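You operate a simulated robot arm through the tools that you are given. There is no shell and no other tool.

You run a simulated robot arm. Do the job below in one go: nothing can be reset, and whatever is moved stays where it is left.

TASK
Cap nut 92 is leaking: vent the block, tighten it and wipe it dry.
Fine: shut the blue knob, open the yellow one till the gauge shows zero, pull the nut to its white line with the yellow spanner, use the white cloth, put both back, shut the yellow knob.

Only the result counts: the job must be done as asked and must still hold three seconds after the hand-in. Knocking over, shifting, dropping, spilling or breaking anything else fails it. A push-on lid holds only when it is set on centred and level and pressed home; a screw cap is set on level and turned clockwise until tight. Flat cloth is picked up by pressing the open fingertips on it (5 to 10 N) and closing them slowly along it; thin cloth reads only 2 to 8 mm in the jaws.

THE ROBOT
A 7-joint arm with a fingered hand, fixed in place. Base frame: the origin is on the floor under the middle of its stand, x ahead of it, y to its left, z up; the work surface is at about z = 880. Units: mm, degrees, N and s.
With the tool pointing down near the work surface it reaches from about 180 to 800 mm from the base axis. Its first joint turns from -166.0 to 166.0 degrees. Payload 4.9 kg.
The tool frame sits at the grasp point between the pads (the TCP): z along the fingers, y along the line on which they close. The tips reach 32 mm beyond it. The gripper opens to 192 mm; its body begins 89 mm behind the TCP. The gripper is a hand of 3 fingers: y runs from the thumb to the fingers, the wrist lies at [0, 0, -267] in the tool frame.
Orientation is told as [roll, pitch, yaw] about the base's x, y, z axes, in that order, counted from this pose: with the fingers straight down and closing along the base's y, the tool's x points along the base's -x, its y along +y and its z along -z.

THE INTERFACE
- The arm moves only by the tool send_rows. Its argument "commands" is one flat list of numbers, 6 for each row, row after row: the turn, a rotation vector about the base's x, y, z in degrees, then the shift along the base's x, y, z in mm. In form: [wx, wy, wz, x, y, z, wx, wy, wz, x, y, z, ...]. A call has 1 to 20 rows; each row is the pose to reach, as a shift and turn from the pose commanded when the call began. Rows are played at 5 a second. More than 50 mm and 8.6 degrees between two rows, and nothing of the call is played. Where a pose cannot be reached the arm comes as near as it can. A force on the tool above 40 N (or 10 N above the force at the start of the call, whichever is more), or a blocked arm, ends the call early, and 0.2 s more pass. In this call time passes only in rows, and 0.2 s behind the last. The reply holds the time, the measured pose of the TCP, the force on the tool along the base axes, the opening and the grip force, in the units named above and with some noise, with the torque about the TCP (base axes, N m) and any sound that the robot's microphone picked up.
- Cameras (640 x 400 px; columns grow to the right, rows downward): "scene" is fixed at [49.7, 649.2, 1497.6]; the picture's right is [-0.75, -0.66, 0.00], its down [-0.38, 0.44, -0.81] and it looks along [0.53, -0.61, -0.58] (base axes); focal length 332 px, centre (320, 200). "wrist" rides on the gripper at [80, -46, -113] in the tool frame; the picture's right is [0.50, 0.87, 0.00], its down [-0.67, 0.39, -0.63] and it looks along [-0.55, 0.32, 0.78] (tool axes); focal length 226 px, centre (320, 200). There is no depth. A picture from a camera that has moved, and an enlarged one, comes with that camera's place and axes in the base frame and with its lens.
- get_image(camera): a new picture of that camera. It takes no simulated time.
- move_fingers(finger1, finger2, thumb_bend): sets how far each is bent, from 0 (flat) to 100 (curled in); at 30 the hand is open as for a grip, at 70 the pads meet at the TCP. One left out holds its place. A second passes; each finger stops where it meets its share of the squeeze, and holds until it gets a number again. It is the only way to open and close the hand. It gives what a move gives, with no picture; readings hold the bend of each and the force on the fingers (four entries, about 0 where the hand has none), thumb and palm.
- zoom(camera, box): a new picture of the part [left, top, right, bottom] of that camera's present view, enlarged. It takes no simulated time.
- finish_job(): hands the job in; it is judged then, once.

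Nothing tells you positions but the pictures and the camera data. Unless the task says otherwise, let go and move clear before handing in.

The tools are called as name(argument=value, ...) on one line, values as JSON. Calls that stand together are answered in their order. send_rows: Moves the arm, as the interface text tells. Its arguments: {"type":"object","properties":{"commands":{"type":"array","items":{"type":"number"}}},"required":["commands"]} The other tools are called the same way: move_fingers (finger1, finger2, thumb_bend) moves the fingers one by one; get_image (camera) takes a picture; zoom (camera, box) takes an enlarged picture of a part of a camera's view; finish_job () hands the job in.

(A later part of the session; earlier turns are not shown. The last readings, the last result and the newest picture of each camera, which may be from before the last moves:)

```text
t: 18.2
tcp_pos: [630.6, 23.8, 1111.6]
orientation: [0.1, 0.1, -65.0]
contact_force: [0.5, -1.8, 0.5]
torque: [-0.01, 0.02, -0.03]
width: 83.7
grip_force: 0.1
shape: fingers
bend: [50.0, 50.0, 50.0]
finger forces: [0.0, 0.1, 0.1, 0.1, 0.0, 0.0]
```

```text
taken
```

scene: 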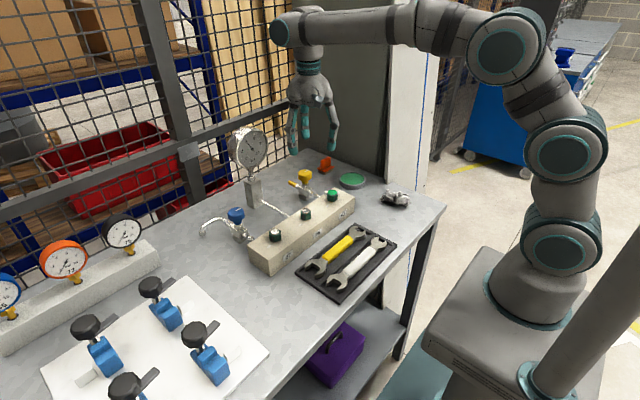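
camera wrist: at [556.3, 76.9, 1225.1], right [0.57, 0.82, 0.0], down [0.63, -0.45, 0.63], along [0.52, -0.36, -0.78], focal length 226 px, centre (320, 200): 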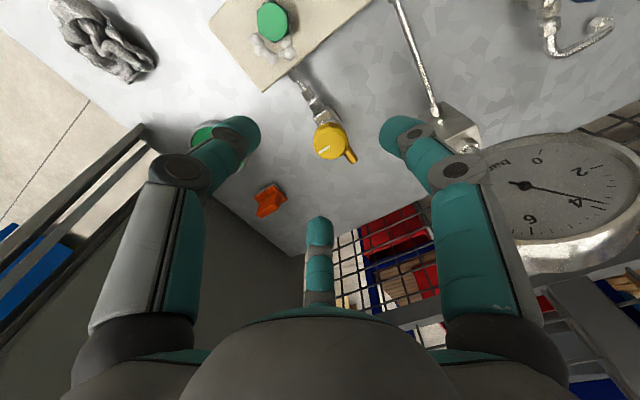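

zoom(camera="wrist", box=[270, 100, 390, 175])

zoom(camera="scene", box=[220, 120, 280, 180])

```text
5.33 times, centred on (330, 138) of wrist
camera zoom: at [556.3, 76.9, 1225.1], right [0.57, 0.82, 0.0], down [0.63, -0.45, 0.63], along [0.52, -0.36, -0.78], focal length 1206 px, centre (267, 533)
```

zoom: 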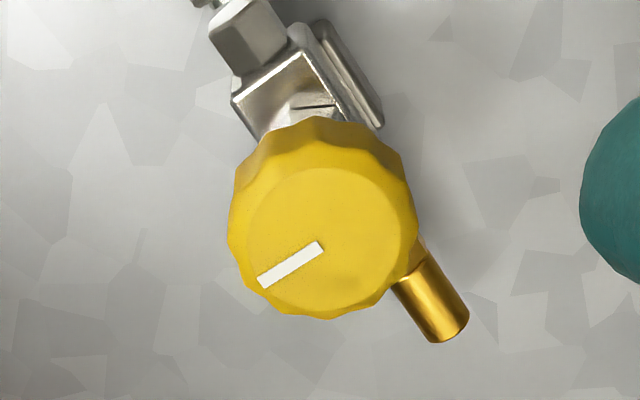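

```text
6.67 times, centred on (250, 150) of scene
camera zoom: at [49.7, 649.2, 1497.6], right [-0.75, -0.66, 0.0], down [-0.38, 0.44, -0.81], along [0.53, -0.61, -0.58], focal length 2215 px, centre (787, 533)
```

zoom: 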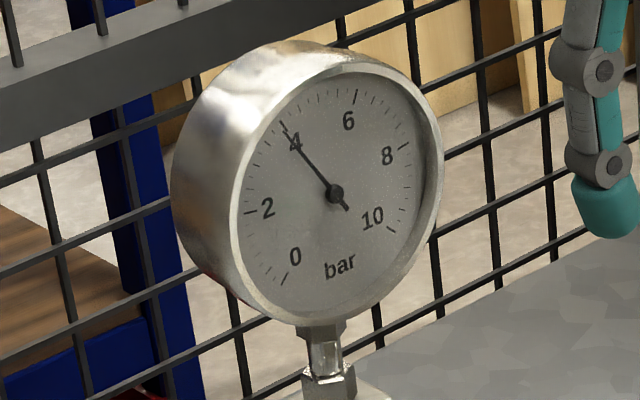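

Yellow's line points to -y (shut), the same as blue's line now, so both valves are quarter-turns. The gauge reads about 3.9 and is slowly dropping. I'll descend over the yellow knob at (660.5, 19.8).

send_rows(commands=[0, 0, 0, 15, -2, -10, 0, 0, 0, 30, -4, -30, 0, 0, 0, 30, -4, -60, 0, 0, 0, 30, -4, -90, 0, 0, 0, 30, -4, -107, 0, 0, 0, 30, -4, -116])

get_image(camera="wrist")

zoom(camera="scene", box=[260, 100, 360, 210])

```text
t: 19.6
tcp_pos: [660.1, 22.0, 994.4]
orientation: [0.2, 0.0, -65.0]
contact_force: [-0.7, 0.0, -0.3]
torque: [-0.01, -0.01, -0.03]
width: 83.7
grip_force: 0.1
shape: fingers
bend: [50.0, 50.0, 50.0]
finger forces: [0.0, 0.0, 0.0, 0.0, 0.1, 0.1]
```

```text
taken
camera wrist: at [585.3, 72.8, 1108.4], right [0.57, 0.82, 0.0], down [0.63, -0.45, 0.63], along [0.52, -0.36, -0.78], focal length 226 px, centre (320, 200)
```

wrist: 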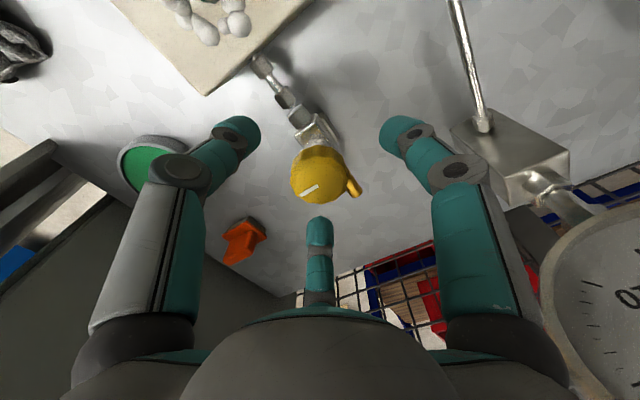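

```text
3.64 times, centred on (310, 155) of scene
camera zoom: at [49.7, 649.2, 1497.6], right [-0.75, -0.66, 0.0], down [-0.38, 0.44, -0.81], along [0.53, -0.61, -0.58], focal length 1208 px, centre (356, 364)
```

zoom: 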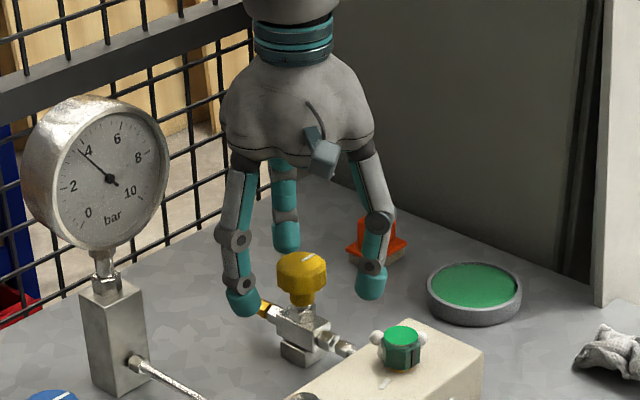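

move_fingers(finger1=68, finger2=68, thumb_bend=68)

zoom(camera="wrist", box=[260, 130, 380, 205])

```text
t: 20.6
tcp_pos: [659.0, 20.3, 994.3]
orientation: [0.0, -0.1, -65.0]
contact_force: [-3.0, -1.5, 0.6]
torque: [-0.09, 0.08, 0.0]
width: 32.0
grip_force: 12.0
shape: fingers
bend: [63.0, 62.0, 63.0]
finger forces: [6.5, 7.2, 0.0, 0.0, 10.7, 0.0]
```

```text
5.33 times, centred on (320, 168) of wrist
camera zoom: at [585.2, 72.7, 1108.6], right [0.57, 0.82, 0.0], down [0.64, -0.44, 0.63], along [0.52, -0.36, -0.78], focal length 1206 px, centre (320, 373)
```

zoom: 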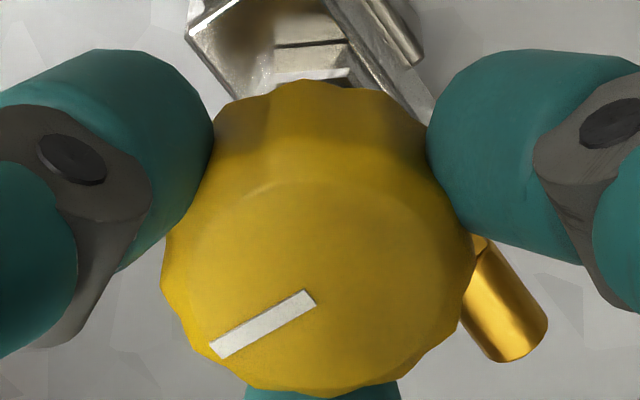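

Gripped evenly at 12 N. I'll turn the yellow knob counter-clockwise to open it.

send_rows(commands=[0, 0, 6, 0, 0, 0, 0, 0, 12, 0, 0, 0, 0, 0, 18, 0, 0, 0, 0, 0, 24, 0, 0, 0, 0, 0, 30, 0, 0, 0, 0, 0, 36, 0, 0, 0, 0, 0, 42, 0, 0, 0, 0, 0, 48, 0, 0, 0])

zoom(camera="wrist", box=[260, 130, 380, 205])

zoom(camera="scene", box=[220, 110, 340, 210])

```text
t: 22.4
tcp_pos: [660.4, 19.9, 995.9]
orientation: [0.0, 0.1, -16.9]
contact_force: [-9.3, -4.7, -0.5]
torque: [-0.14, 0.29, -0.11]
width: 32.1
grip_force: 12.8
shape: fingers
bend: [63.0, 63.0, 63.0]
finger forces: [7.4, 5.9, 0.1, 0.1, 12.6, 0.1]
```

```text
5.33 times, centred on (320, 168) of wrist
camera zoom: at [571.5, -0.9, 1108.9], right [-0.23, 0.97, 0.0], down [0.76, 0.18, 0.63], along [0.61, 0.14, -0.78], focal length 1206 px, centre (320, 373)
```

zoom: 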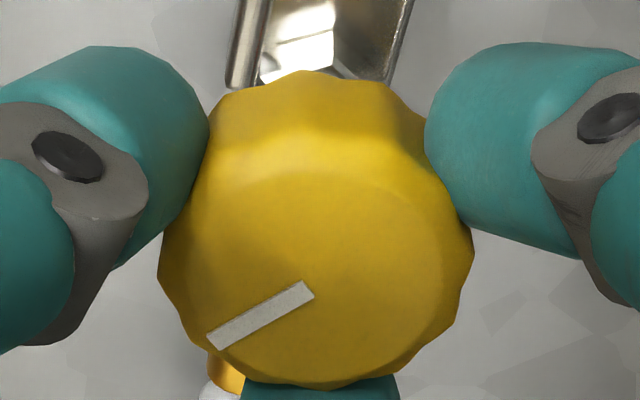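

```text
4.00 times, centred on (280, 160) of scene
camera zoom: at [49.7, 649.2, 1497.6], right [-0.75, -0.66, 0.0], down [-0.38, 0.44, -0.81], along [0.53, -0.61, -0.58], focal length 1329 px, centre (480, 360)
```

zoom: 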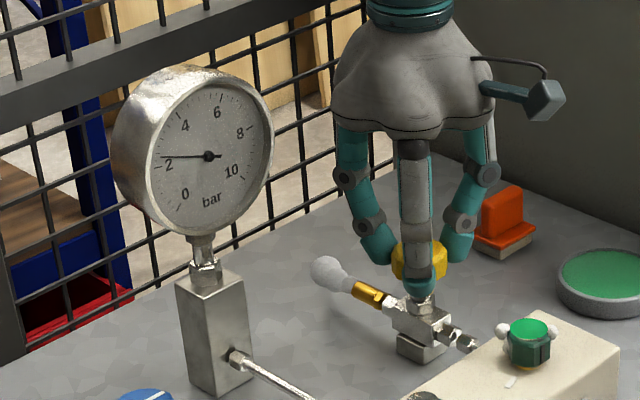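

It is venting: the gauge reads about 2.2 and a puff comes out of the outlet. I'll open further and let the pressure fall.

send_rows(commands=[0, 0, 6, 0, 0, 0, 0, 0, 12, 0, 0, 0, 0, 0, 18, 0, 0, 0, 0, 0, 24, 0, 0, 0, 0, 0, 30, 0, 0, 0, 0, 0, 36, 0, 0, 0])

zoom(camera="wrist", box=[260, 130, 380, 205])

zoom(camera="scene", box=[220, 110, 340, 210])

```text
t: 23.8
tcp_pos: [660.9, 20.5, 995.3]
orientation: [0.0, 0.0, 19.1]
contact_force: [-7.6, -6.7, -2.4]
torque: [-0.18, 0.28, -0.11]
width: 32.6
grip_force: 11.8
shape: fingers
bend: [63.0, 63.0, 63.0]
finger forces: [8.2, 5.3, 0.0, 0.0, 9.8, 0.0]
```

```text
5.33 times, centred on (320, 168) of wrist
camera zoom: at [601.2, -49.6, 1109.0], right [-0.76, 0.66, 0.0], down [0.51, 0.59, 0.63], along [0.41, 0.48, -0.78], focal length 1206 px, centre (320, 373)
```

zoom: 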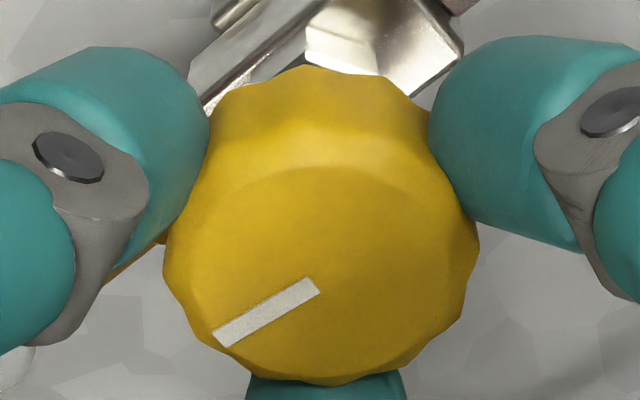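

```text
4.00 times, centred on (280, 160) of scene
camera zoom: at [49.7, 649.2, 1497.6], right [-0.75, -0.66, 0.0], down [-0.38, 0.44, -0.81], along [0.53, -0.61, -0.58], focal length 1329 px, centre (480, 360)
```

zoom: 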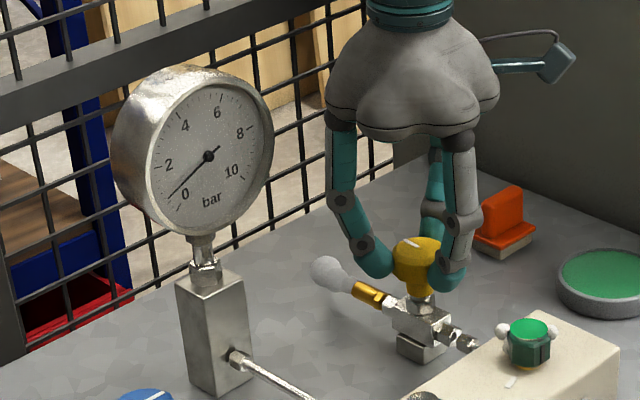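

The gauge is at about 0.6 and falling, with yellow open by about 84°. I'll release the knob and let it drop to zero.

move_fingers(finger1=50, finger2=50, thumb_bend=50)

send_rows(commands=[0, 0, 0, 0, 0, 25, 0, 0, 0, 0, 0, 60, 0, 0, 0, 0, 0, 100, 0, 0, 0, -25, 0, 125, 0, 0, 0, -60, 0, 135])

zoom(camera="scene", box=[220, 110, 340, 210])

get_image(camera="wrist")

```text
t: 24.8
tcp_pos: [661.4, 22.2, 995.5]
orientation: [0.0, 0.0, 19.0]
contact_force: [0.5, -0.5, -0.2]
torque: [0.02, -0.01, -0.02]
width: 83.8
grip_force: 0.1
shape: fingers
bend: [50.0, 50.0, 50.0]
finger forces: [0.0, 0.1, 0.0, 0.0, 0.0, 0.0]
```

```text
t: 26.0
tcp_pos: [598.9, 21.4, 1128.8]
orientation: [0.1, 0.1, 19.0]
contact_force: [-0.1, 1.2, -1.5]
torque: [0.02, -0.02, 0.03]
width: 83.7
grip_force: 0.1
shape: fingers
bend: [50.0, 50.0, 50.0]
finger forces: [0.0, 0.0, 0.0, 0.0, 0.0, 0.0]
```

```text
4.00 times, centred on (280, 160) of scene
camera zoom: at [49.7, 649.2, 1497.6], right [-0.75, -0.66, 0.0], down [-0.38, 0.44, -0.81], along [0.53, -0.61, -0.58], focal length 1329 px, centre (480, 360)
```

zoom: 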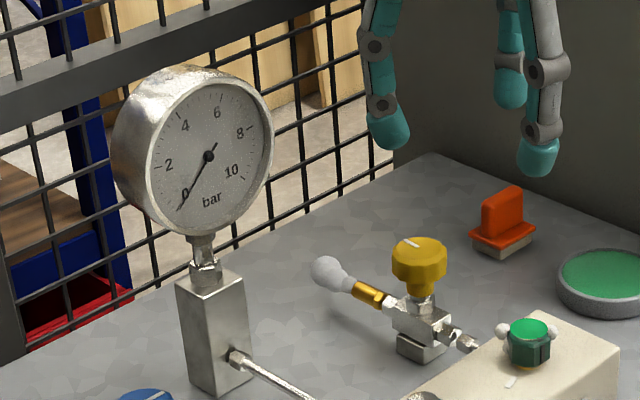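

```text
taken
camera wrist: at [539.0, -49.1, 1242.4], right [-0.75, 0.66, 0.0], down [0.51, 0.58, 0.63], along [0.41, 0.48, -0.78], focal length 226 px, centre (320, 200)
```

wrist: 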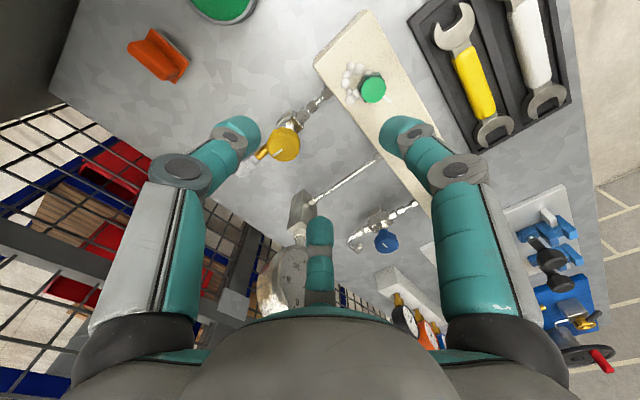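

The gauge has reached zero. Now for the spanner: I'll move above the yellow handle (about (424, 140)) and turn the hand to yaw +90 so that it closes across the handle.

send_rows(commands=[0, 0, 8, -19, 13, -7, 0, 0, 16, -38, 26, -14, 0, 0, 24, -57, 39, -21, 0, 0, 32, -76, 52, -28, 0, 0, 40, -95, 65, -35, 0, 0, 48, -114, 78, -42, 0, 0, 56, -133, 91, -49, 0, 0, 64, -155, 105, -57, 0, 0, 71, -175, 119, -65])

get_image(camera="wrist")

get_image(camera="scene")

```text
t: 28.0
tcp_pos: [425.3, 140.9, 1065.6]
orientation: [0.0, 0.0, 90.1]
contact_force: [-0.6, 1.1, -0.2]
torque: [-0.02, -0.05, 0.03]
width: 83.7
grip_force: 0.0
shape: fingers
bend: [50.0, 50.0, 50.0]
finger forces: [0.0, 0.1, 0.1, 0.0, 0.1, 0.1]
```

```text
taken
camera wrist: at [472.7, 60.6, 1178.7], right [-0.87, -0.5, 0.0], down [-0.39, 0.67, 0.63], along [-0.32, 0.55, -0.78], focal length 226 px, centre (320, 200)
```

wrist: 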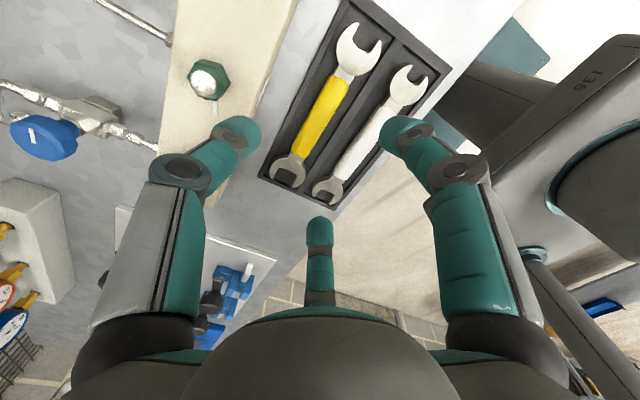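

```text
taken
```

scene: 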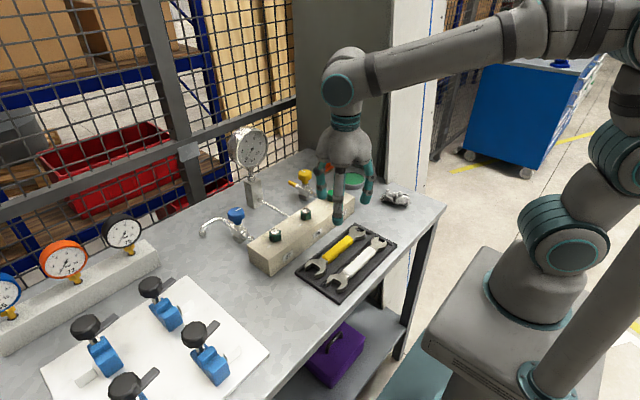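

zoom(camera="wrist", box=[260, 10, 440, 210])

zoom(camera="scene", box=[290, 220, 402, 290])

zoom(camera="scene", box=[310, 230, 366, 270])

```text
2.00 times, centred on (350, 110) of wrist
camera zoom: at [472.7, 60.6, 1178.7], right [-0.87, -0.5, 0.0], down [-0.39, 0.67, 0.63], along [-0.32, 0.55, -0.78], focal length 452 px, centre (260, 380)
```

zoom: 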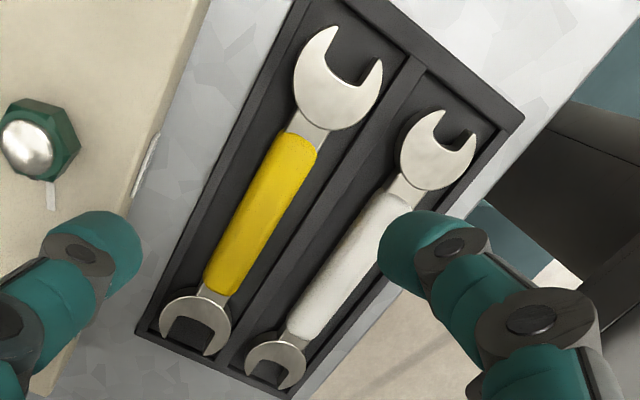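

```text
5.71 times, centred on (346, 255) of scene
camera zoom: at [49.7, 649.2, 1497.6], right [-0.75, -0.66, 0.0], down [-0.38, 0.44, -0.81], along [0.53, -0.61, -0.58], focal length 1899 px, centre (171, -114)
```

zoom: 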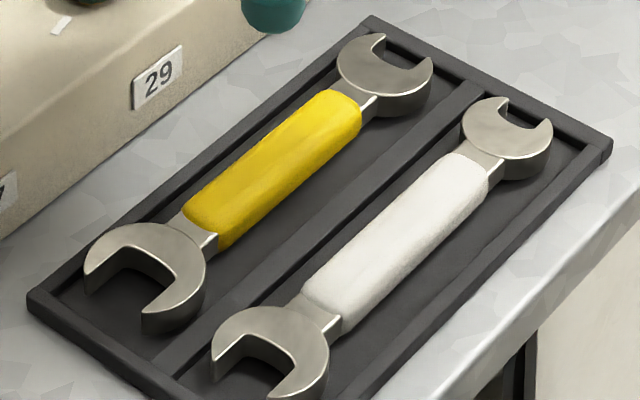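

```text
10.00 times, centred on (338, 250) of scene
camera zoom: at [49.7, 649.2, 1497.6], right [-0.75, -0.66, 0.0], down [-0.38, 0.44, -0.81], along [0.53, -0.61, -0.58], focal length 3323 px, centre (140, -300)
```

zoom: 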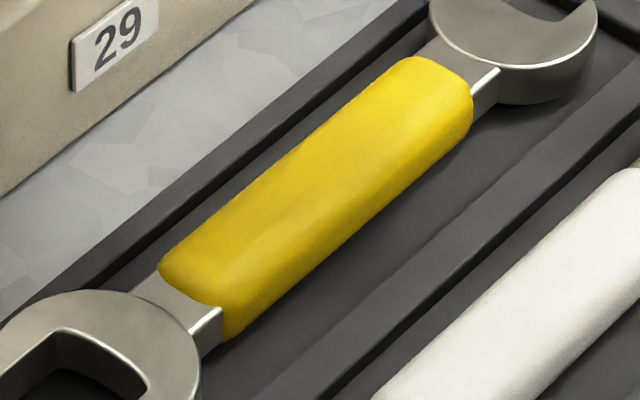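

Yaw +90 is reachable, and the handle's centre is about (424.6, 149), tilted 1.3° off y. I want to know how much room the tips have beside the handle in the tray channel, so I'll enlarge further.

zoom(camera="wrist", box=[270, 70, 390, 170])

zoom(camera="scene", box=[294, 250, 342, 300])

zoom(camera="scene", box=[310, 150, 390, 240])

```text
4.00 times, centred on (330, 120) of wrist
camera zoom: at [472.7, 60.6, 1178.7], right [-0.87, -0.5, 0.0], down [-0.39, 0.67, 0.63], along [-0.32, 0.55, -0.78], focal length 904 px, centre (280, 520)
```

zoom: 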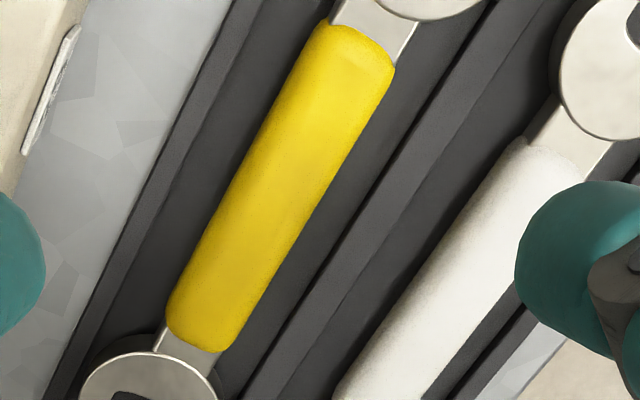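

```text
8.00 times, centred on (318, 275) of scene
camera zoom: at [49.7, 649.2, 1497.6], right [-0.75, -0.66, 0.0], down [-0.38, 0.44, -0.81], along [0.53, -0.61, -0.58], focal length 2658 px, centre (336, -400)
```

zoom: 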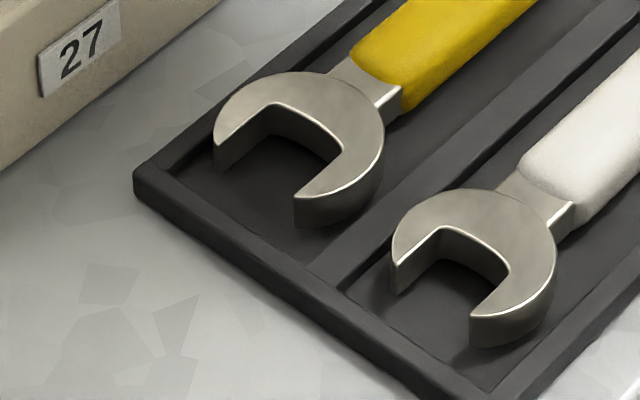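

```text
4.44 times, centred on (350, 195) of scene
camera zoom: at [49.7, 649.2, 1497.6], right [-0.75, -0.66, 0.0], down [-0.38, 0.44, -0.81], along [0.53, -0.61, -0.58], focal length 1477 px, centre (187, 222)
```

zoom: 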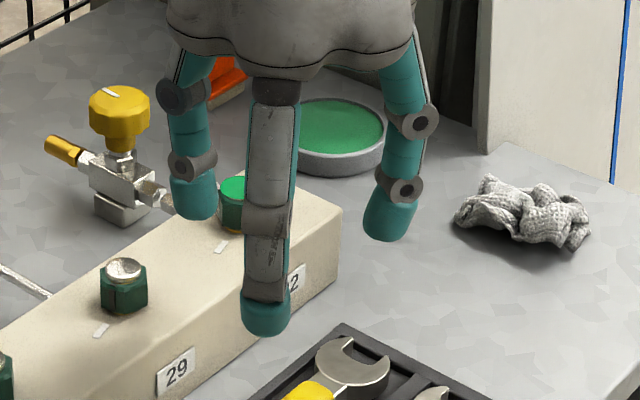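

The channel leaves only 11–13 mm on each side of the handle, so the fingertips (about 21 mm thick) must work at rim level, gripping the handle's upper sides. I'll pre-shape the fingers and descend over y = 134 with a check at each stage.

move_fingers(finger1=53, finger2=53, thumb_bend=58)

send_rows(commands=[0, 0, 1.2, -2, -6.6, -30, 0, 0, 1.2, -2, -6.6, -60, 0, 0, 1.2, -2, -6.6, -85, 0, 0, 1.2, -2, -6.6, -105, 0, 0, 1.2, -2, -6.6, -118])

get_image(camera="wrist")

zoom(camera="scene", box=[290, 180, 402, 280])

```text
t: 29.0
tcp_pos: [425.4, 142.0, 1065.1]
orientation: [0.0, -0.1, 90.1]
contact_force: [0.5, 0.1, -0.8]
torque: [0.0, 0.02, 0.02]
width: 63.6
grip_force: 0.1
shape: fingers
bend: [53.0, 53.0, 57.0]
finger forces: [0.0, 0.0, 0.1, 0.0, 0.0, 0.0]
```

```text
t: 30.2
tcp_pos: [421.9, 133.9, 947.2]
orientation: [0.1, 0.0, 91.2]
contact_force: [0.0, -0.1, -0.6]
torque: [-0.01, -0.01, 0.02]
width: 63.5
grip_force: 0.1
shape: fingers
bend: [53.0, 53.0, 57.0]
finger forces: [0.1, 0.0, 0.1, 0.0, 0.0, 0.1]
```

```text
taken
camera wrist: at [470.7, 53.2, 1060.4], right [-0.86, -0.52, 0.0], down [-0.4, 0.66, 0.63], along [-0.33, 0.54, -0.78], focal length 226 px, centre (320, 200)
```

wrist: 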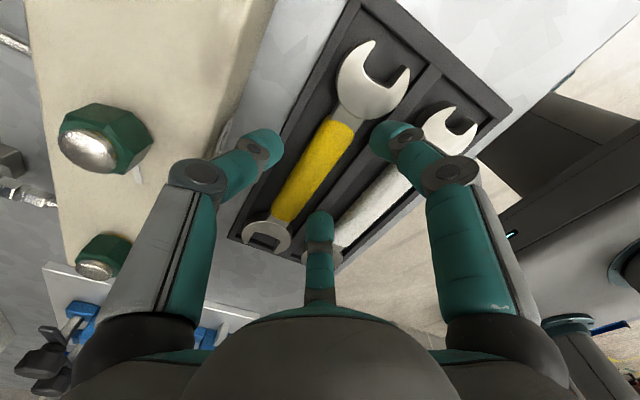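

```text
4.00 times, centred on (346, 230) of scene
camera zoom: at [49.7, 649.2, 1497.6], right [-0.75, -0.66, 0.0], down [-0.38, 0.44, -0.81], along [0.53, -0.61, -0.58], focal length 1329 px, centre (216, 80)
```

zoom: 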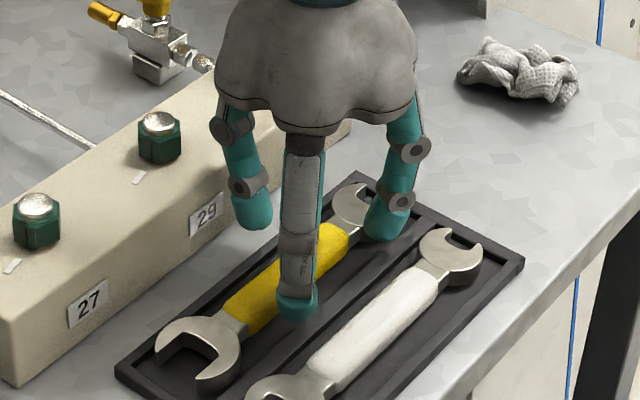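

zoom(camera="wrist", box=[230, 100, 410, 250])

zoom(camera="scene", box=[340, 215, 404, 265])

```text
2.67 times, centred on (320, 175) of wrist
camera zoom: at [470.7, 53.2, 1060.4], right [-0.86, -0.52, 0.0], down [-0.4, 0.66, 0.63], along [-0.33, 0.54, -0.78], focal length 603 px, centre (320, 267)
```

zoom: 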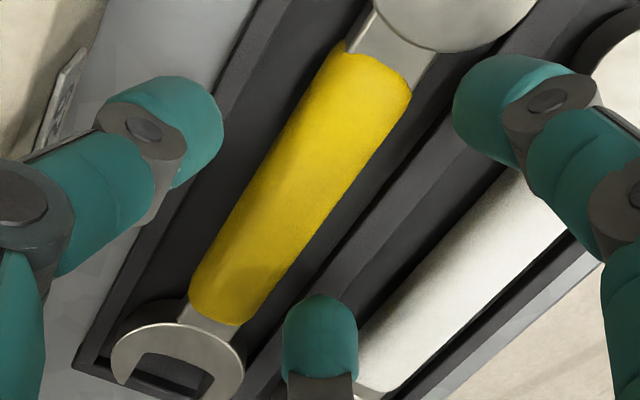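

```text
8.00 times, centred on (372, 240) of scene
camera zoom: at [49.7, 649.2, 1497.6], right [-0.75, -0.66, 0.0], down [-0.38, 0.44, -0.81], along [0.53, -0.61, -0.58], focal length 2658 px, centre (-96, -120)
```

zoom: 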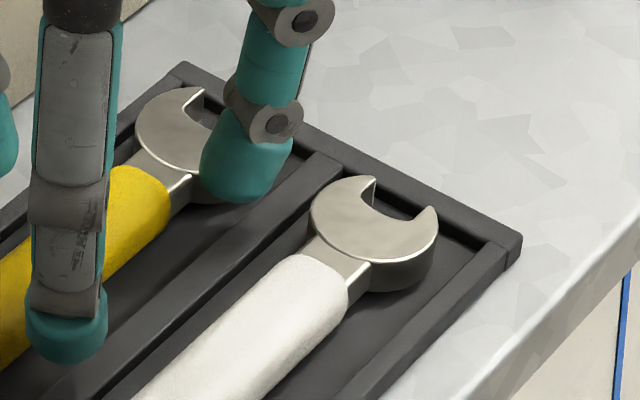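

The fingers straddle the handle; the tips are at roughly z = 899. I'll shift 1.8 mm in x and descend in small steps watching for contact.

send_rows(commands=[0, 0, 0, 1.8, 0.5, -2, 0, 0, 0, 1.8, 1, -4, 0, 0, 0, 1.8, 1, -6, 0, 0, 0, 1.8, 1, -8])

zoom(camera="scene", box=[320, 215, 400, 275])

zoom(camera="wrist", box=[230, 100, 410, 250])

```text
t: 31.2
tcp_pos: [424.5, 133.5, 940.8]
orientation: [0.0, -0.1, 91.2]
contact_force: [-0.1, -0.6, -0.2]
torque: [0.0, -0.02, 0.0]
width: 63.8
grip_force: 0.1
shape: fingers
bend: [53.0, 53.0, 57.0]
finger forces: [0.1, 0.0, 0.1, 0.1, 0.0, 0.1]
```

```text
6.67 times, centred on (360, 245) of scene
camera zoom: at [49.7, 649.2, 1497.6], right [-0.75, -0.66, 0.0], down [-0.38, 0.44, -0.81], along [0.53, -0.61, -0.58], focal length 2215 px, centre (53, -100)
```

zoom: 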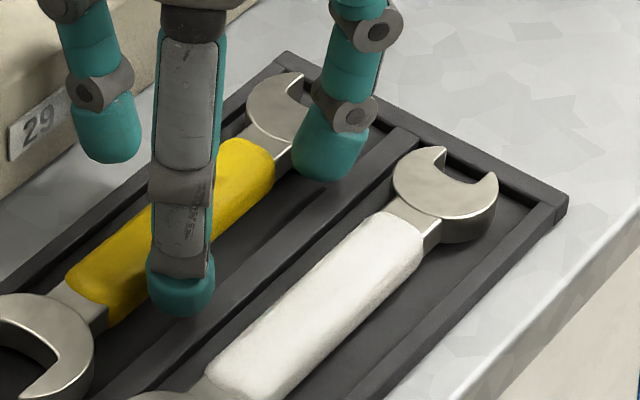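

```text
2.67 times, centred on (320, 175) of wrist
camera zoom: at [472.9, 54.7, 1053.3], right [-0.86, -0.52, 0.0], down [-0.4, 0.66, 0.63], along [-0.33, 0.54, -0.78], focal length 603 px, centre (320, 267)
```

zoom: 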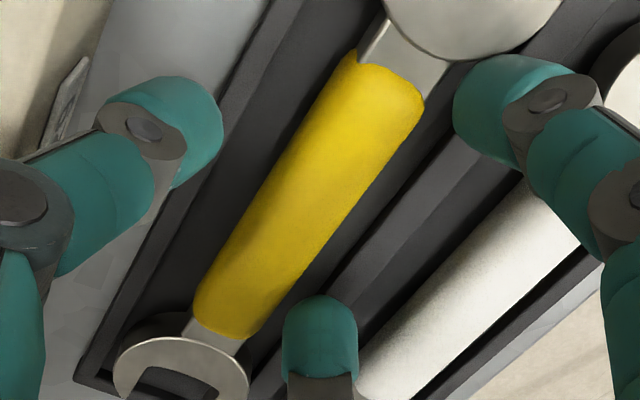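

No contact yet. I'll lower a few more millimetres.

send_rows(commands=[0, 0, 0, 0, 0, -2, 0, 0, 0, 0, 0, -4, 0, 0, 0, 0, 0, -5, 0, 0, 0, 0, 0, -6])

zoom(camera="scene", box=[320, 215, 400, 275])

```text
t: 32.2
tcp_pos: [424.3, 134.6, 933.4]
orientation: [0.0, 0.0, 91.3]
contact_force: [0.1, 0.4, 0.3]
torque: [-0.02, -0.02, 0.01]
width: 63.5
grip_force: 0.0
shape: fingers
bend: [53.0, 53.0, 57.0]
finger forces: [0.4, 0.0, 0.0, 0.0, 0.0, 0.0]
```

```text
6.67 times, centred on (360, 245) of scene
camera zoom: at [49.7, 649.2, 1497.6], right [-0.75, -0.66, 0.0], down [-0.38, 0.44, -0.81], along [0.53, -0.61, -0.58], focal length 2215 px, centre (53, -100)
```

zoom: 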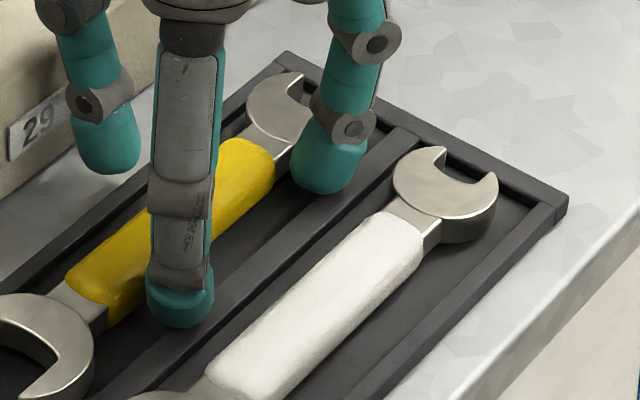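

Finger 1 just begins to touch. I'll start closing gently here.

move_fingers(finger1=58, finger2=58, thumb_bend=61)

zoom(camera="scene", box=[320, 215, 400, 275])

zoom(camera="wrist", box=[230, 100, 410, 250])

```text
t: 33.2
tcp_pos: [425.2, 133.8, 933.8]
orientation: [0.0, -0.1, 91.2]
contact_force: [-1.3, 0.3, -0.3]
torque: [0.05, 0.03, 0.0]
width: 48.5
grip_force: 0.3
shape: fingers
bend: [56.0, 56.0, 61.0]
finger forces: [0.6, 0.5, 0.0, 0.0, 0.0, 0.0]
```

```text
6.67 times, centred on (360, 245) of scene
camera zoom: at [49.7, 649.2, 1497.6], right [-0.75, -0.66, 0.0], down [-0.38, 0.44, -0.81], along [0.53, -0.61, -0.58], focal length 2215 px, centre (53, -100)
```

zoom: 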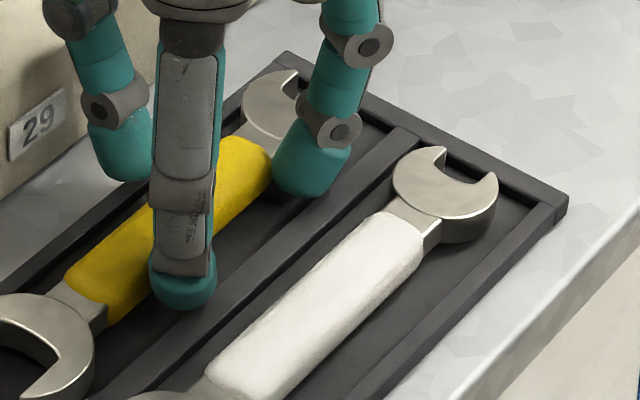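

```text
2.67 times, centred on (320, 175) of wrist
camera zoom: at [473.2, 54.6, 1047.3], right [-0.86, -0.52, 0.0], down [-0.4, 0.66, 0.63], along [-0.33, 0.54, -0.78], focal length 603 px, centre (320, 267)
```

zoom: 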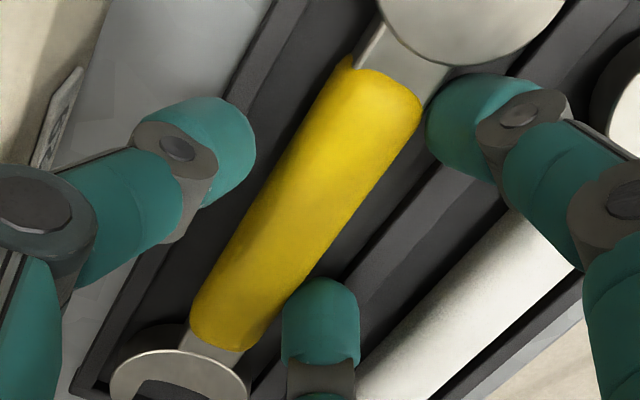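

Both fingers touch the handle's side. I'll bring the thumb in and then squeeze.

move_fingers(finger1=58, finger2=58, thumb_bend=66)

zoom(camera="wrist", box=[230, 100, 410, 250])

```text
t: 34.2
tcp_pos: [425.5, 135.1, 934.4]
orientation: [0.0, -0.1, 91.2]
contact_force: [0.0, -0.1, 0.1]
torque: [0.02, -0.02, -0.04]
width: 41.6
grip_force: 1.7
shape: fingers
bend: [56.0, 56.0, 65.0]
finger forces: [0.9, 0.6, 0.0, 0.0, 2.0, 0.0]
```

```text
2.67 times, centred on (320, 175) of wrist
camera zoom: at [473.3, 54.6, 1047.3], right [-0.86, -0.52, 0.0], down [-0.4, 0.66, 0.63], along [-0.33, 0.54, -0.78], focal length 603 px, centre (320, 267)
```

zoom: 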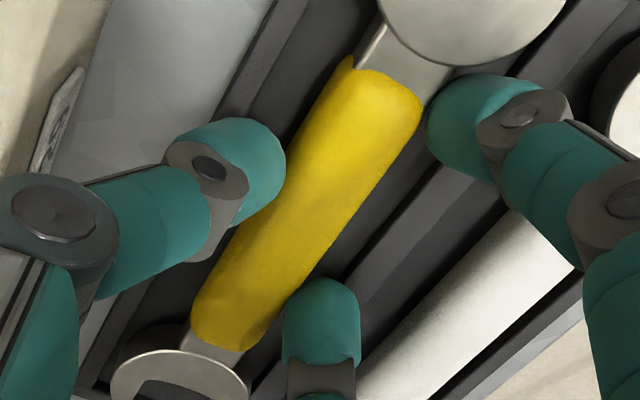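

All three digits are in contact. I'll squeeze firmly.

move_fingers(finger1=70, finger2=70, thumb_bend=80)

zoom(camera="wrist", box=[230, 100, 410, 250])

zoom(camera="scene", box=[320, 215, 400, 275])

```text
t: 35.2
tcp_pos: [423.9, 134.1, 934.4]
orientation: [0.0, 0.1, 91.2]
contact_force: [-0.4, 0.2, -1.4]
torque: [0.04, -0.03, -0.07]
width: 35.3
grip_force: 20.6
shape: fingers
bend: [58.0, 58.0, 67.0]
finger forces: [10.5, 9.9, 0.1, 0.0, 20.4, 0.1]
```

```text
2.67 times, centred on (320, 175) of wrist
camera zoom: at [473.2, 54.6, 1047.3], right [-0.86, -0.52, 0.0], down [-0.4, 0.66, 0.63], along [-0.33, 0.54, -0.78], focal length 603 px, centre (320, 267)
```

zoom: 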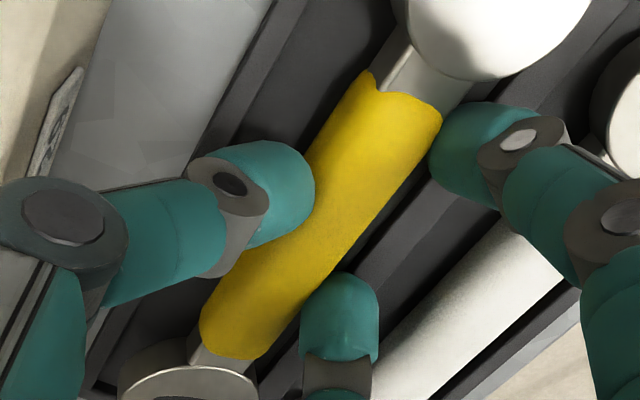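

```text
6.67 times, centred on (360, 245) of scene
camera zoom: at [49.7, 649.2, 1497.6], right [-0.75, -0.66, 0.0], down [-0.38, 0.44, -0.81], along [0.53, -0.61, -0.58], focal length 2215 px, centre (53, -100)
```

zoom: 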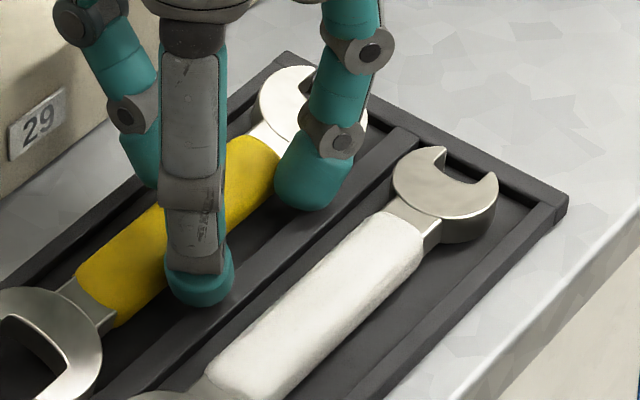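

The grip is firm at 20 N; the -y end seems slightly tilted up. I'll lift 12 mm and look at how the spanner hangs.

send_rows(commands=[0, 0, 0, 0, 0, 4, 0, 0, 0, 0, 0, 8, 0, 0, 0, 0, 0, 14, 0, 0, 0, 0, 0, 20])

zoom(camera="scene", box=[290, 200, 402, 290])

zoom(camera="wrist", box=[230, 40, 430, 240])

```text
t: 36.2
tcp_pos: [425.0, 134.0, 952.9]
orientation: [0.0, -0.1, 91.2]
contact_force: [-0.4, -0.2, -2.0]
torque: [-0.05, 0.0, -0.01]
width: 35.4
grip_force: 20.5
shape: fingers
bend: [57.0, 58.0, 72.0]
finger forces: [10.3, 10.4, 0.0, 0.0, 20.1, 0.0]
```

```text
4.44 times, centred on (346, 245) of scene
camera zoom: at [49.7, 649.2, 1497.6], right [-0.75, -0.66, 0.0], down [-0.38, 0.44, -0.81], along [0.53, -0.61, -0.58], focal length 1477 px, centre (204, 0)
```

zoom: 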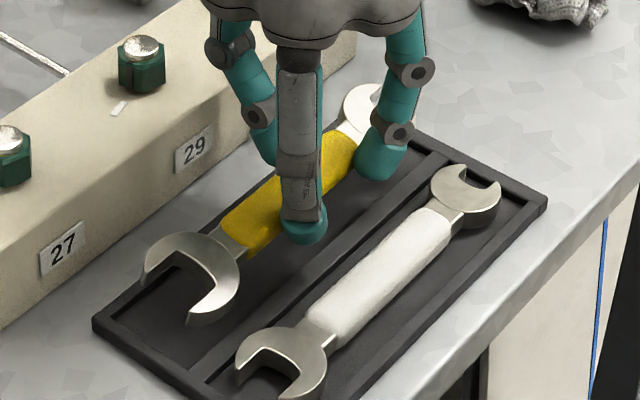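

```text
2.00 times, centred on (330, 140) of wrist
camera zoom: at [473.5, 54.0, 1067.4], right [-0.86, -0.52, 0.0], down [-0.4, 0.66, 0.63], along [-0.33, 0.54, -0.78], focal length 452 px, centre (300, 320)
```

zoom: 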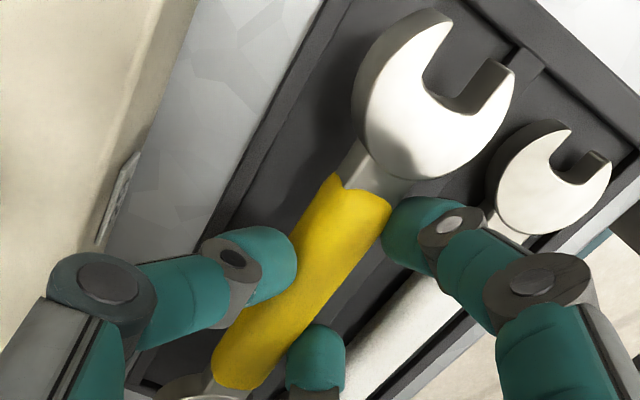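

The spanner came up tilted and rolled because the thumb gripped higher than the fingers. I'll set it back, let go gently, and re-grip at its middle with the hand shifted so that thumb and fingers bend equally.

send_rows(commands=[0, 0, 0, 0, 0, -6, 0, 0, 0, 0, 0, -12, 0, 0, 0, 0, 0, -16, 0, 0, 0, 0, 0, -19])

zoom(camera="scene", box=[290, 200, 402, 290])

```text
t: 37.2
tcp_pos: [425.0, 134.9, 935.1]
orientation: [0.0, -0.1, 91.2]
contact_force: [0.1, -2.1, 1.8]
torque: [0.26, 0.04, 0.02]
width: 35.5
grip_force: 20.0
shape: fingers
bend: [58.0, 58.0, 72.0]
finger forces: [10.2, 9.1, 0.1, 0.0, 20.3, 0.0]
```

```text
4.44 times, centred on (346, 245) of scene
camera zoom: at [49.7, 649.2, 1497.6], right [-0.75, -0.66, 0.0], down [-0.38, 0.44, -0.81], along [0.53, -0.61, -0.58], focal length 1477 px, centre (204, 0)
```

zoom: 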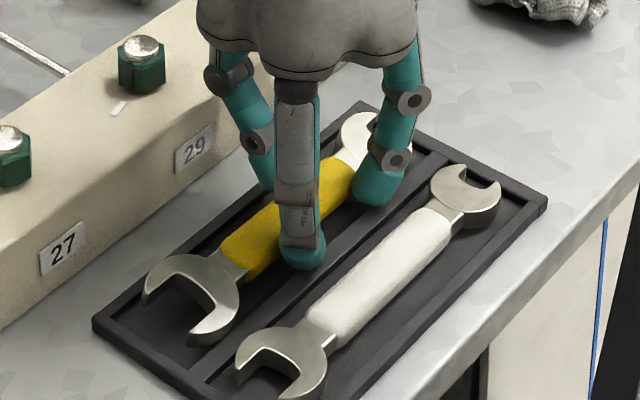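

The +y head rests on the tray. I'll relax the squeeze gradually so that the other end settles softly.

move_fingers(finger1=60, finger2=60, thumb_bend=72)

move_fingers(finger1=58, finger2=58, thumb_bend=66)

move_fingers(finger1=56, finger2=56, thumb_bend=61)

zoom(camera="scene", box=[290, 200, 402, 290])

zoom(camera="wrist", box=[230, 40, 430, 240])

```text
t: 38.2
tcp_pos: [424.9, 133.9, 934.1]
orientation: [0.0, 0.0, 91.2]
contact_force: [1.0, 0.6, 1.0]
torque: [0.07, -0.01, 0.02]
width: 37.0
grip_force: 9.5
shape: fingers
bend: [57.0, 58.0, 68.0]
finger forces: [4.4, 4.2, 0.0, 0.0, 9.7, 0.1]
```

```text
t: 39.2
tcp_pos: [424.3, 135.0, 934.5]
orientation: [0.0, -0.1, 91.3]
contact_force: [-0.6, 0.2, -0.1]
torque: [-0.02, 0.06, 0.01]
width: 39.3
grip_force: 3.0
shape: fingers
bend: [57.0, 57.0, 65.0]
finger forces: [1.5, 1.4, 0.0, 0.0, 1.6, 0.1]
```

```text
t: 40.2
tcp_pos: [425.2, 134.8, 933.9]
orientation: [0.0, 0.0, 91.2]
contact_force: [-1.4, 0.6, 1.0]
torque: [0.01, 0.03, 0.0]
width: 48.0
grip_force: 1.1
shape: fingers
bend: [56.0, 56.0, 61.0]
finger forces: [0.6, 0.6, 0.0, 0.0, 0.0, 0.0]
```

```text
4.44 times, centred on (346, 245) of scene
camera zoom: at [49.7, 649.2, 1497.6], right [-0.75, -0.66, 0.0], down [-0.38, 0.44, -0.81], along [0.53, -0.61, -0.58], focal length 1477 px, centre (204, 0)
```

zoom: 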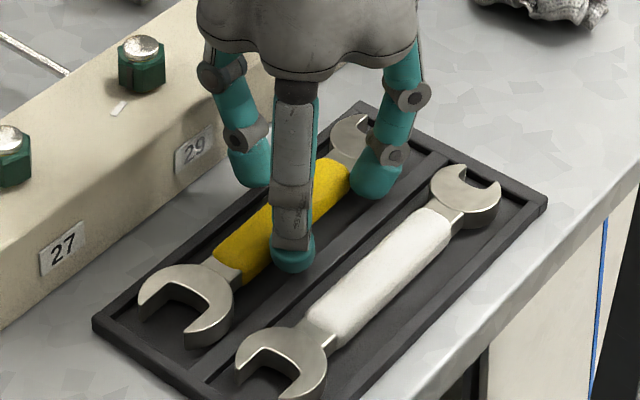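

```text
2.00 times, centred on (330, 140) of wrist
camera zoom: at [473.2, 55.1, 1047.9], right [-0.86, -0.52, 0.0], down [-0.4, 0.66, 0.63], along [-0.33, 0.54, -0.78], focal length 452 px, centre (300, 320)
```

zoom: 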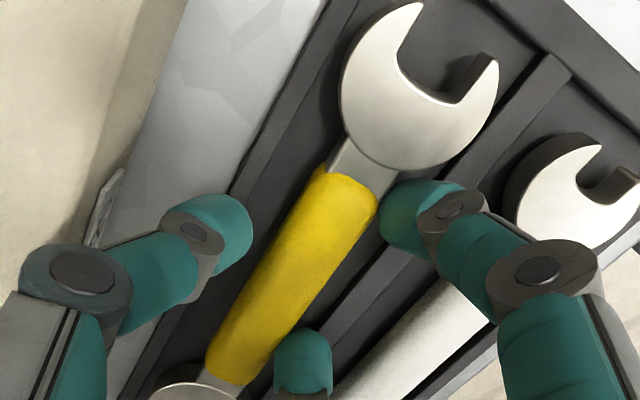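

The spanner is flat in its channel again. I'll open up, rise and re-measure its position.

move_fingers(finger1=50, finger2=50, thumb_bend=54)

send_rows(commands=[0, 0, 0, 0, 0, 20, 0, 0, 0, 0, 5, 50, 0, 0, 0, -2, 10, 80, 0, 0, 0, -4, 15, 100])

zoom(camera="wrist", box=[220, 0, 460, 200])

zoom(camera="scene", box=[290, 220, 402, 290])

```text
t: 41.2
tcp_pos: [424.5, 134.4, 934.0]
orientation: [0.1, 0.1, 91.2]
contact_force: [0.5, 0.7, 0.1]
torque: [-0.02, 0.01, -0.02]
width: 75.2
grip_force: 0.0
shape: fingers
bend: [50.0, 50.0, 54.0]
finger forces: [0.1, 0.0, 0.0, 0.0, 0.0, 0.0]
```

```text
t: 42.2
tcp_pos: [421.3, 150.2, 1033.8]
orientation: [0.1, 0.0, 91.2]
contact_force: [0.4, -0.5, 0.0]
torque: [-0.03, 0.02, 0.0]
width: 75.4
grip_force: 0.1
shape: fingers
bend: [50.0, 50.0, 54.0]
finger forces: [0.1, 0.0, 0.1, 0.1, 0.1, 0.1]
```

```text
2.00 times, centred on (340, 100) of wrist
camera zoom: at [469.0, 70.4, 1147.7], right [-0.86, -0.52, 0.0], down [-0.4, 0.66, 0.63], along [-0.33, 0.54, -0.78], focal length 452 px, centre (280, 400)
```

zoom: 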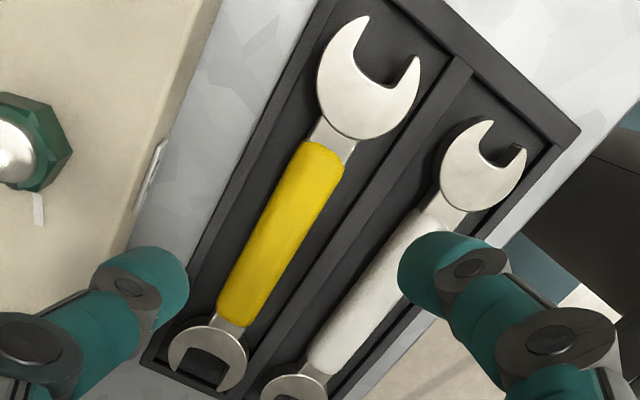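

```text
5.71 times, centred on (346, 255) of scene
camera zoom: at [49.7, 649.2, 1497.6], right [-0.75, -0.66, 0.0], down [-0.38, 0.44, -0.81], along [0.53, -0.61, -0.58], focal length 1899 px, centre (171, -114)
```

zoom: 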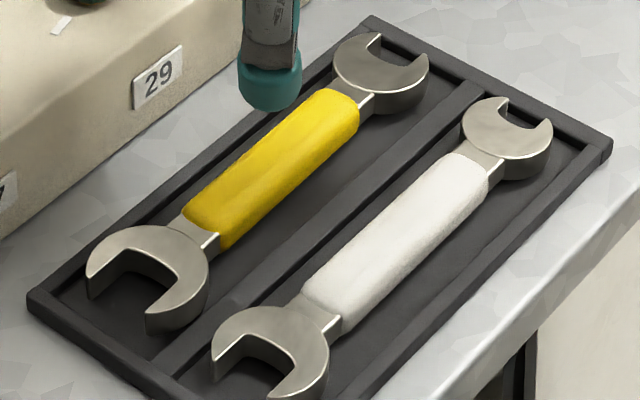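

The spanner's handle centre is now at (426, 150), at about 92.7°. I'll descend with equal finger bends, TCP 4.7 mm toward -x of the handle's centreline.

move_fingers(finger1=55, finger2=55, thumb_bend=57)

send_rows(commands=[0, 0, 1, 0, 0.6, -30, 0, 0, 1, 0, 0.6, -60, 0, 0, 1, 0, 0.6, -85, 0, 0, 1, 0, 0.6, -95, 0, 0, 1, 0, 0.6, -98])

send_rows(commands=[0, 0, 0, 0, 0, -1, 0, 0, 0, 0, 0, -2, 0, 0, 0, 0, 0, -3, 0, 0, 0, 0, 0, -4])

zoom(camera="wrist", box=[230, 60, 410, 260])

zoom(camera="scene", box=[300, 215, 380, 275])

```text
t: 43.2
tcp_pos: [421.1, 149.6, 1033.8]
orientation: [0.0, 0.0, 91.2]
contact_force: [-0.6, -0.1, 0.2]
torque: [-0.02, -0.01, -0.01]
width: 61.5
grip_force: 0.0
shape: fingers
bend: [55.0, 55.0, 56.0]
finger forces: [0.1, 0.1, 0.1, 0.0, 0.0, 0.0]
```

```text
t: 44.4
tcp_pos: [420.0, 148.3, 936.6]
orientation: [0.0, 0.0, 92.2]
contact_force: [0.6, -0.3, 0.0]
torque: [0.0, 0.0, 0.03]
width: 61.0
grip_force: 0.0
shape: fingers
bend: [55.0, 55.0, 56.0]
finger forces: [0.0, 0.1, 0.1, 0.0, 0.1, 0.1]
```

```text
t: 45.4
tcp_pos: [421.5, 148.5, 933.5]
orientation: [0.0, 0.0, 92.2]
contact_force: [-0.1, -0.2, 3.1]
torque: [0.06, 0.07, -0.01]
width: 61.2
grip_force: 1.4
shape: fingers
bend: [55.0, 55.0, 56.0]
finger forces: [0.8, 1.6, 0.0, 0.0, 0.0, 0.0]
```

```text
2.00 times, centred on (320, 160) of wrist
camera zoom: at [471.1, 70.6, 1046.4], right [-0.85, -0.53, 0.0], down [-0.41, 0.66, 0.63], along [-0.34, 0.53, -0.78], focal length 452 px, centre (320, 280)
```

zoom: 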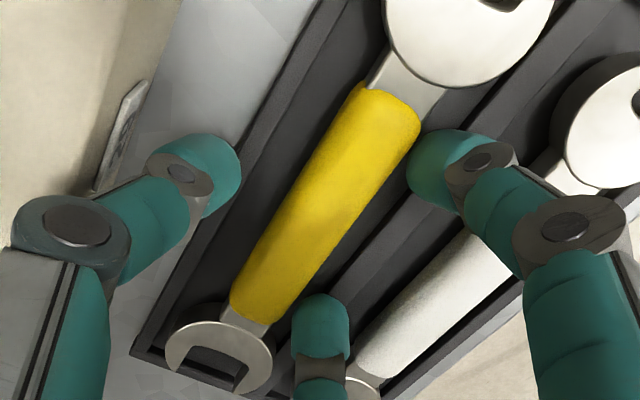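

```text
6.67 times, centred on (340, 245) of scene
camera zoom: at [49.7, 649.2, 1497.6], right [-0.75, -0.66, 0.0], down [-0.38, 0.44, -0.81], along [0.53, -0.61, -0.58], focal length 2215 px, centre (187, -100)
```

zoom: 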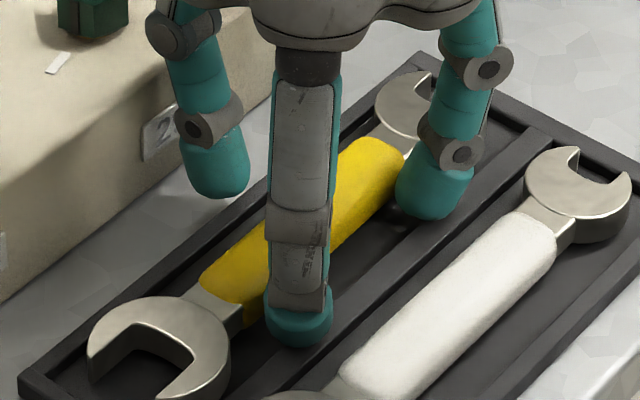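

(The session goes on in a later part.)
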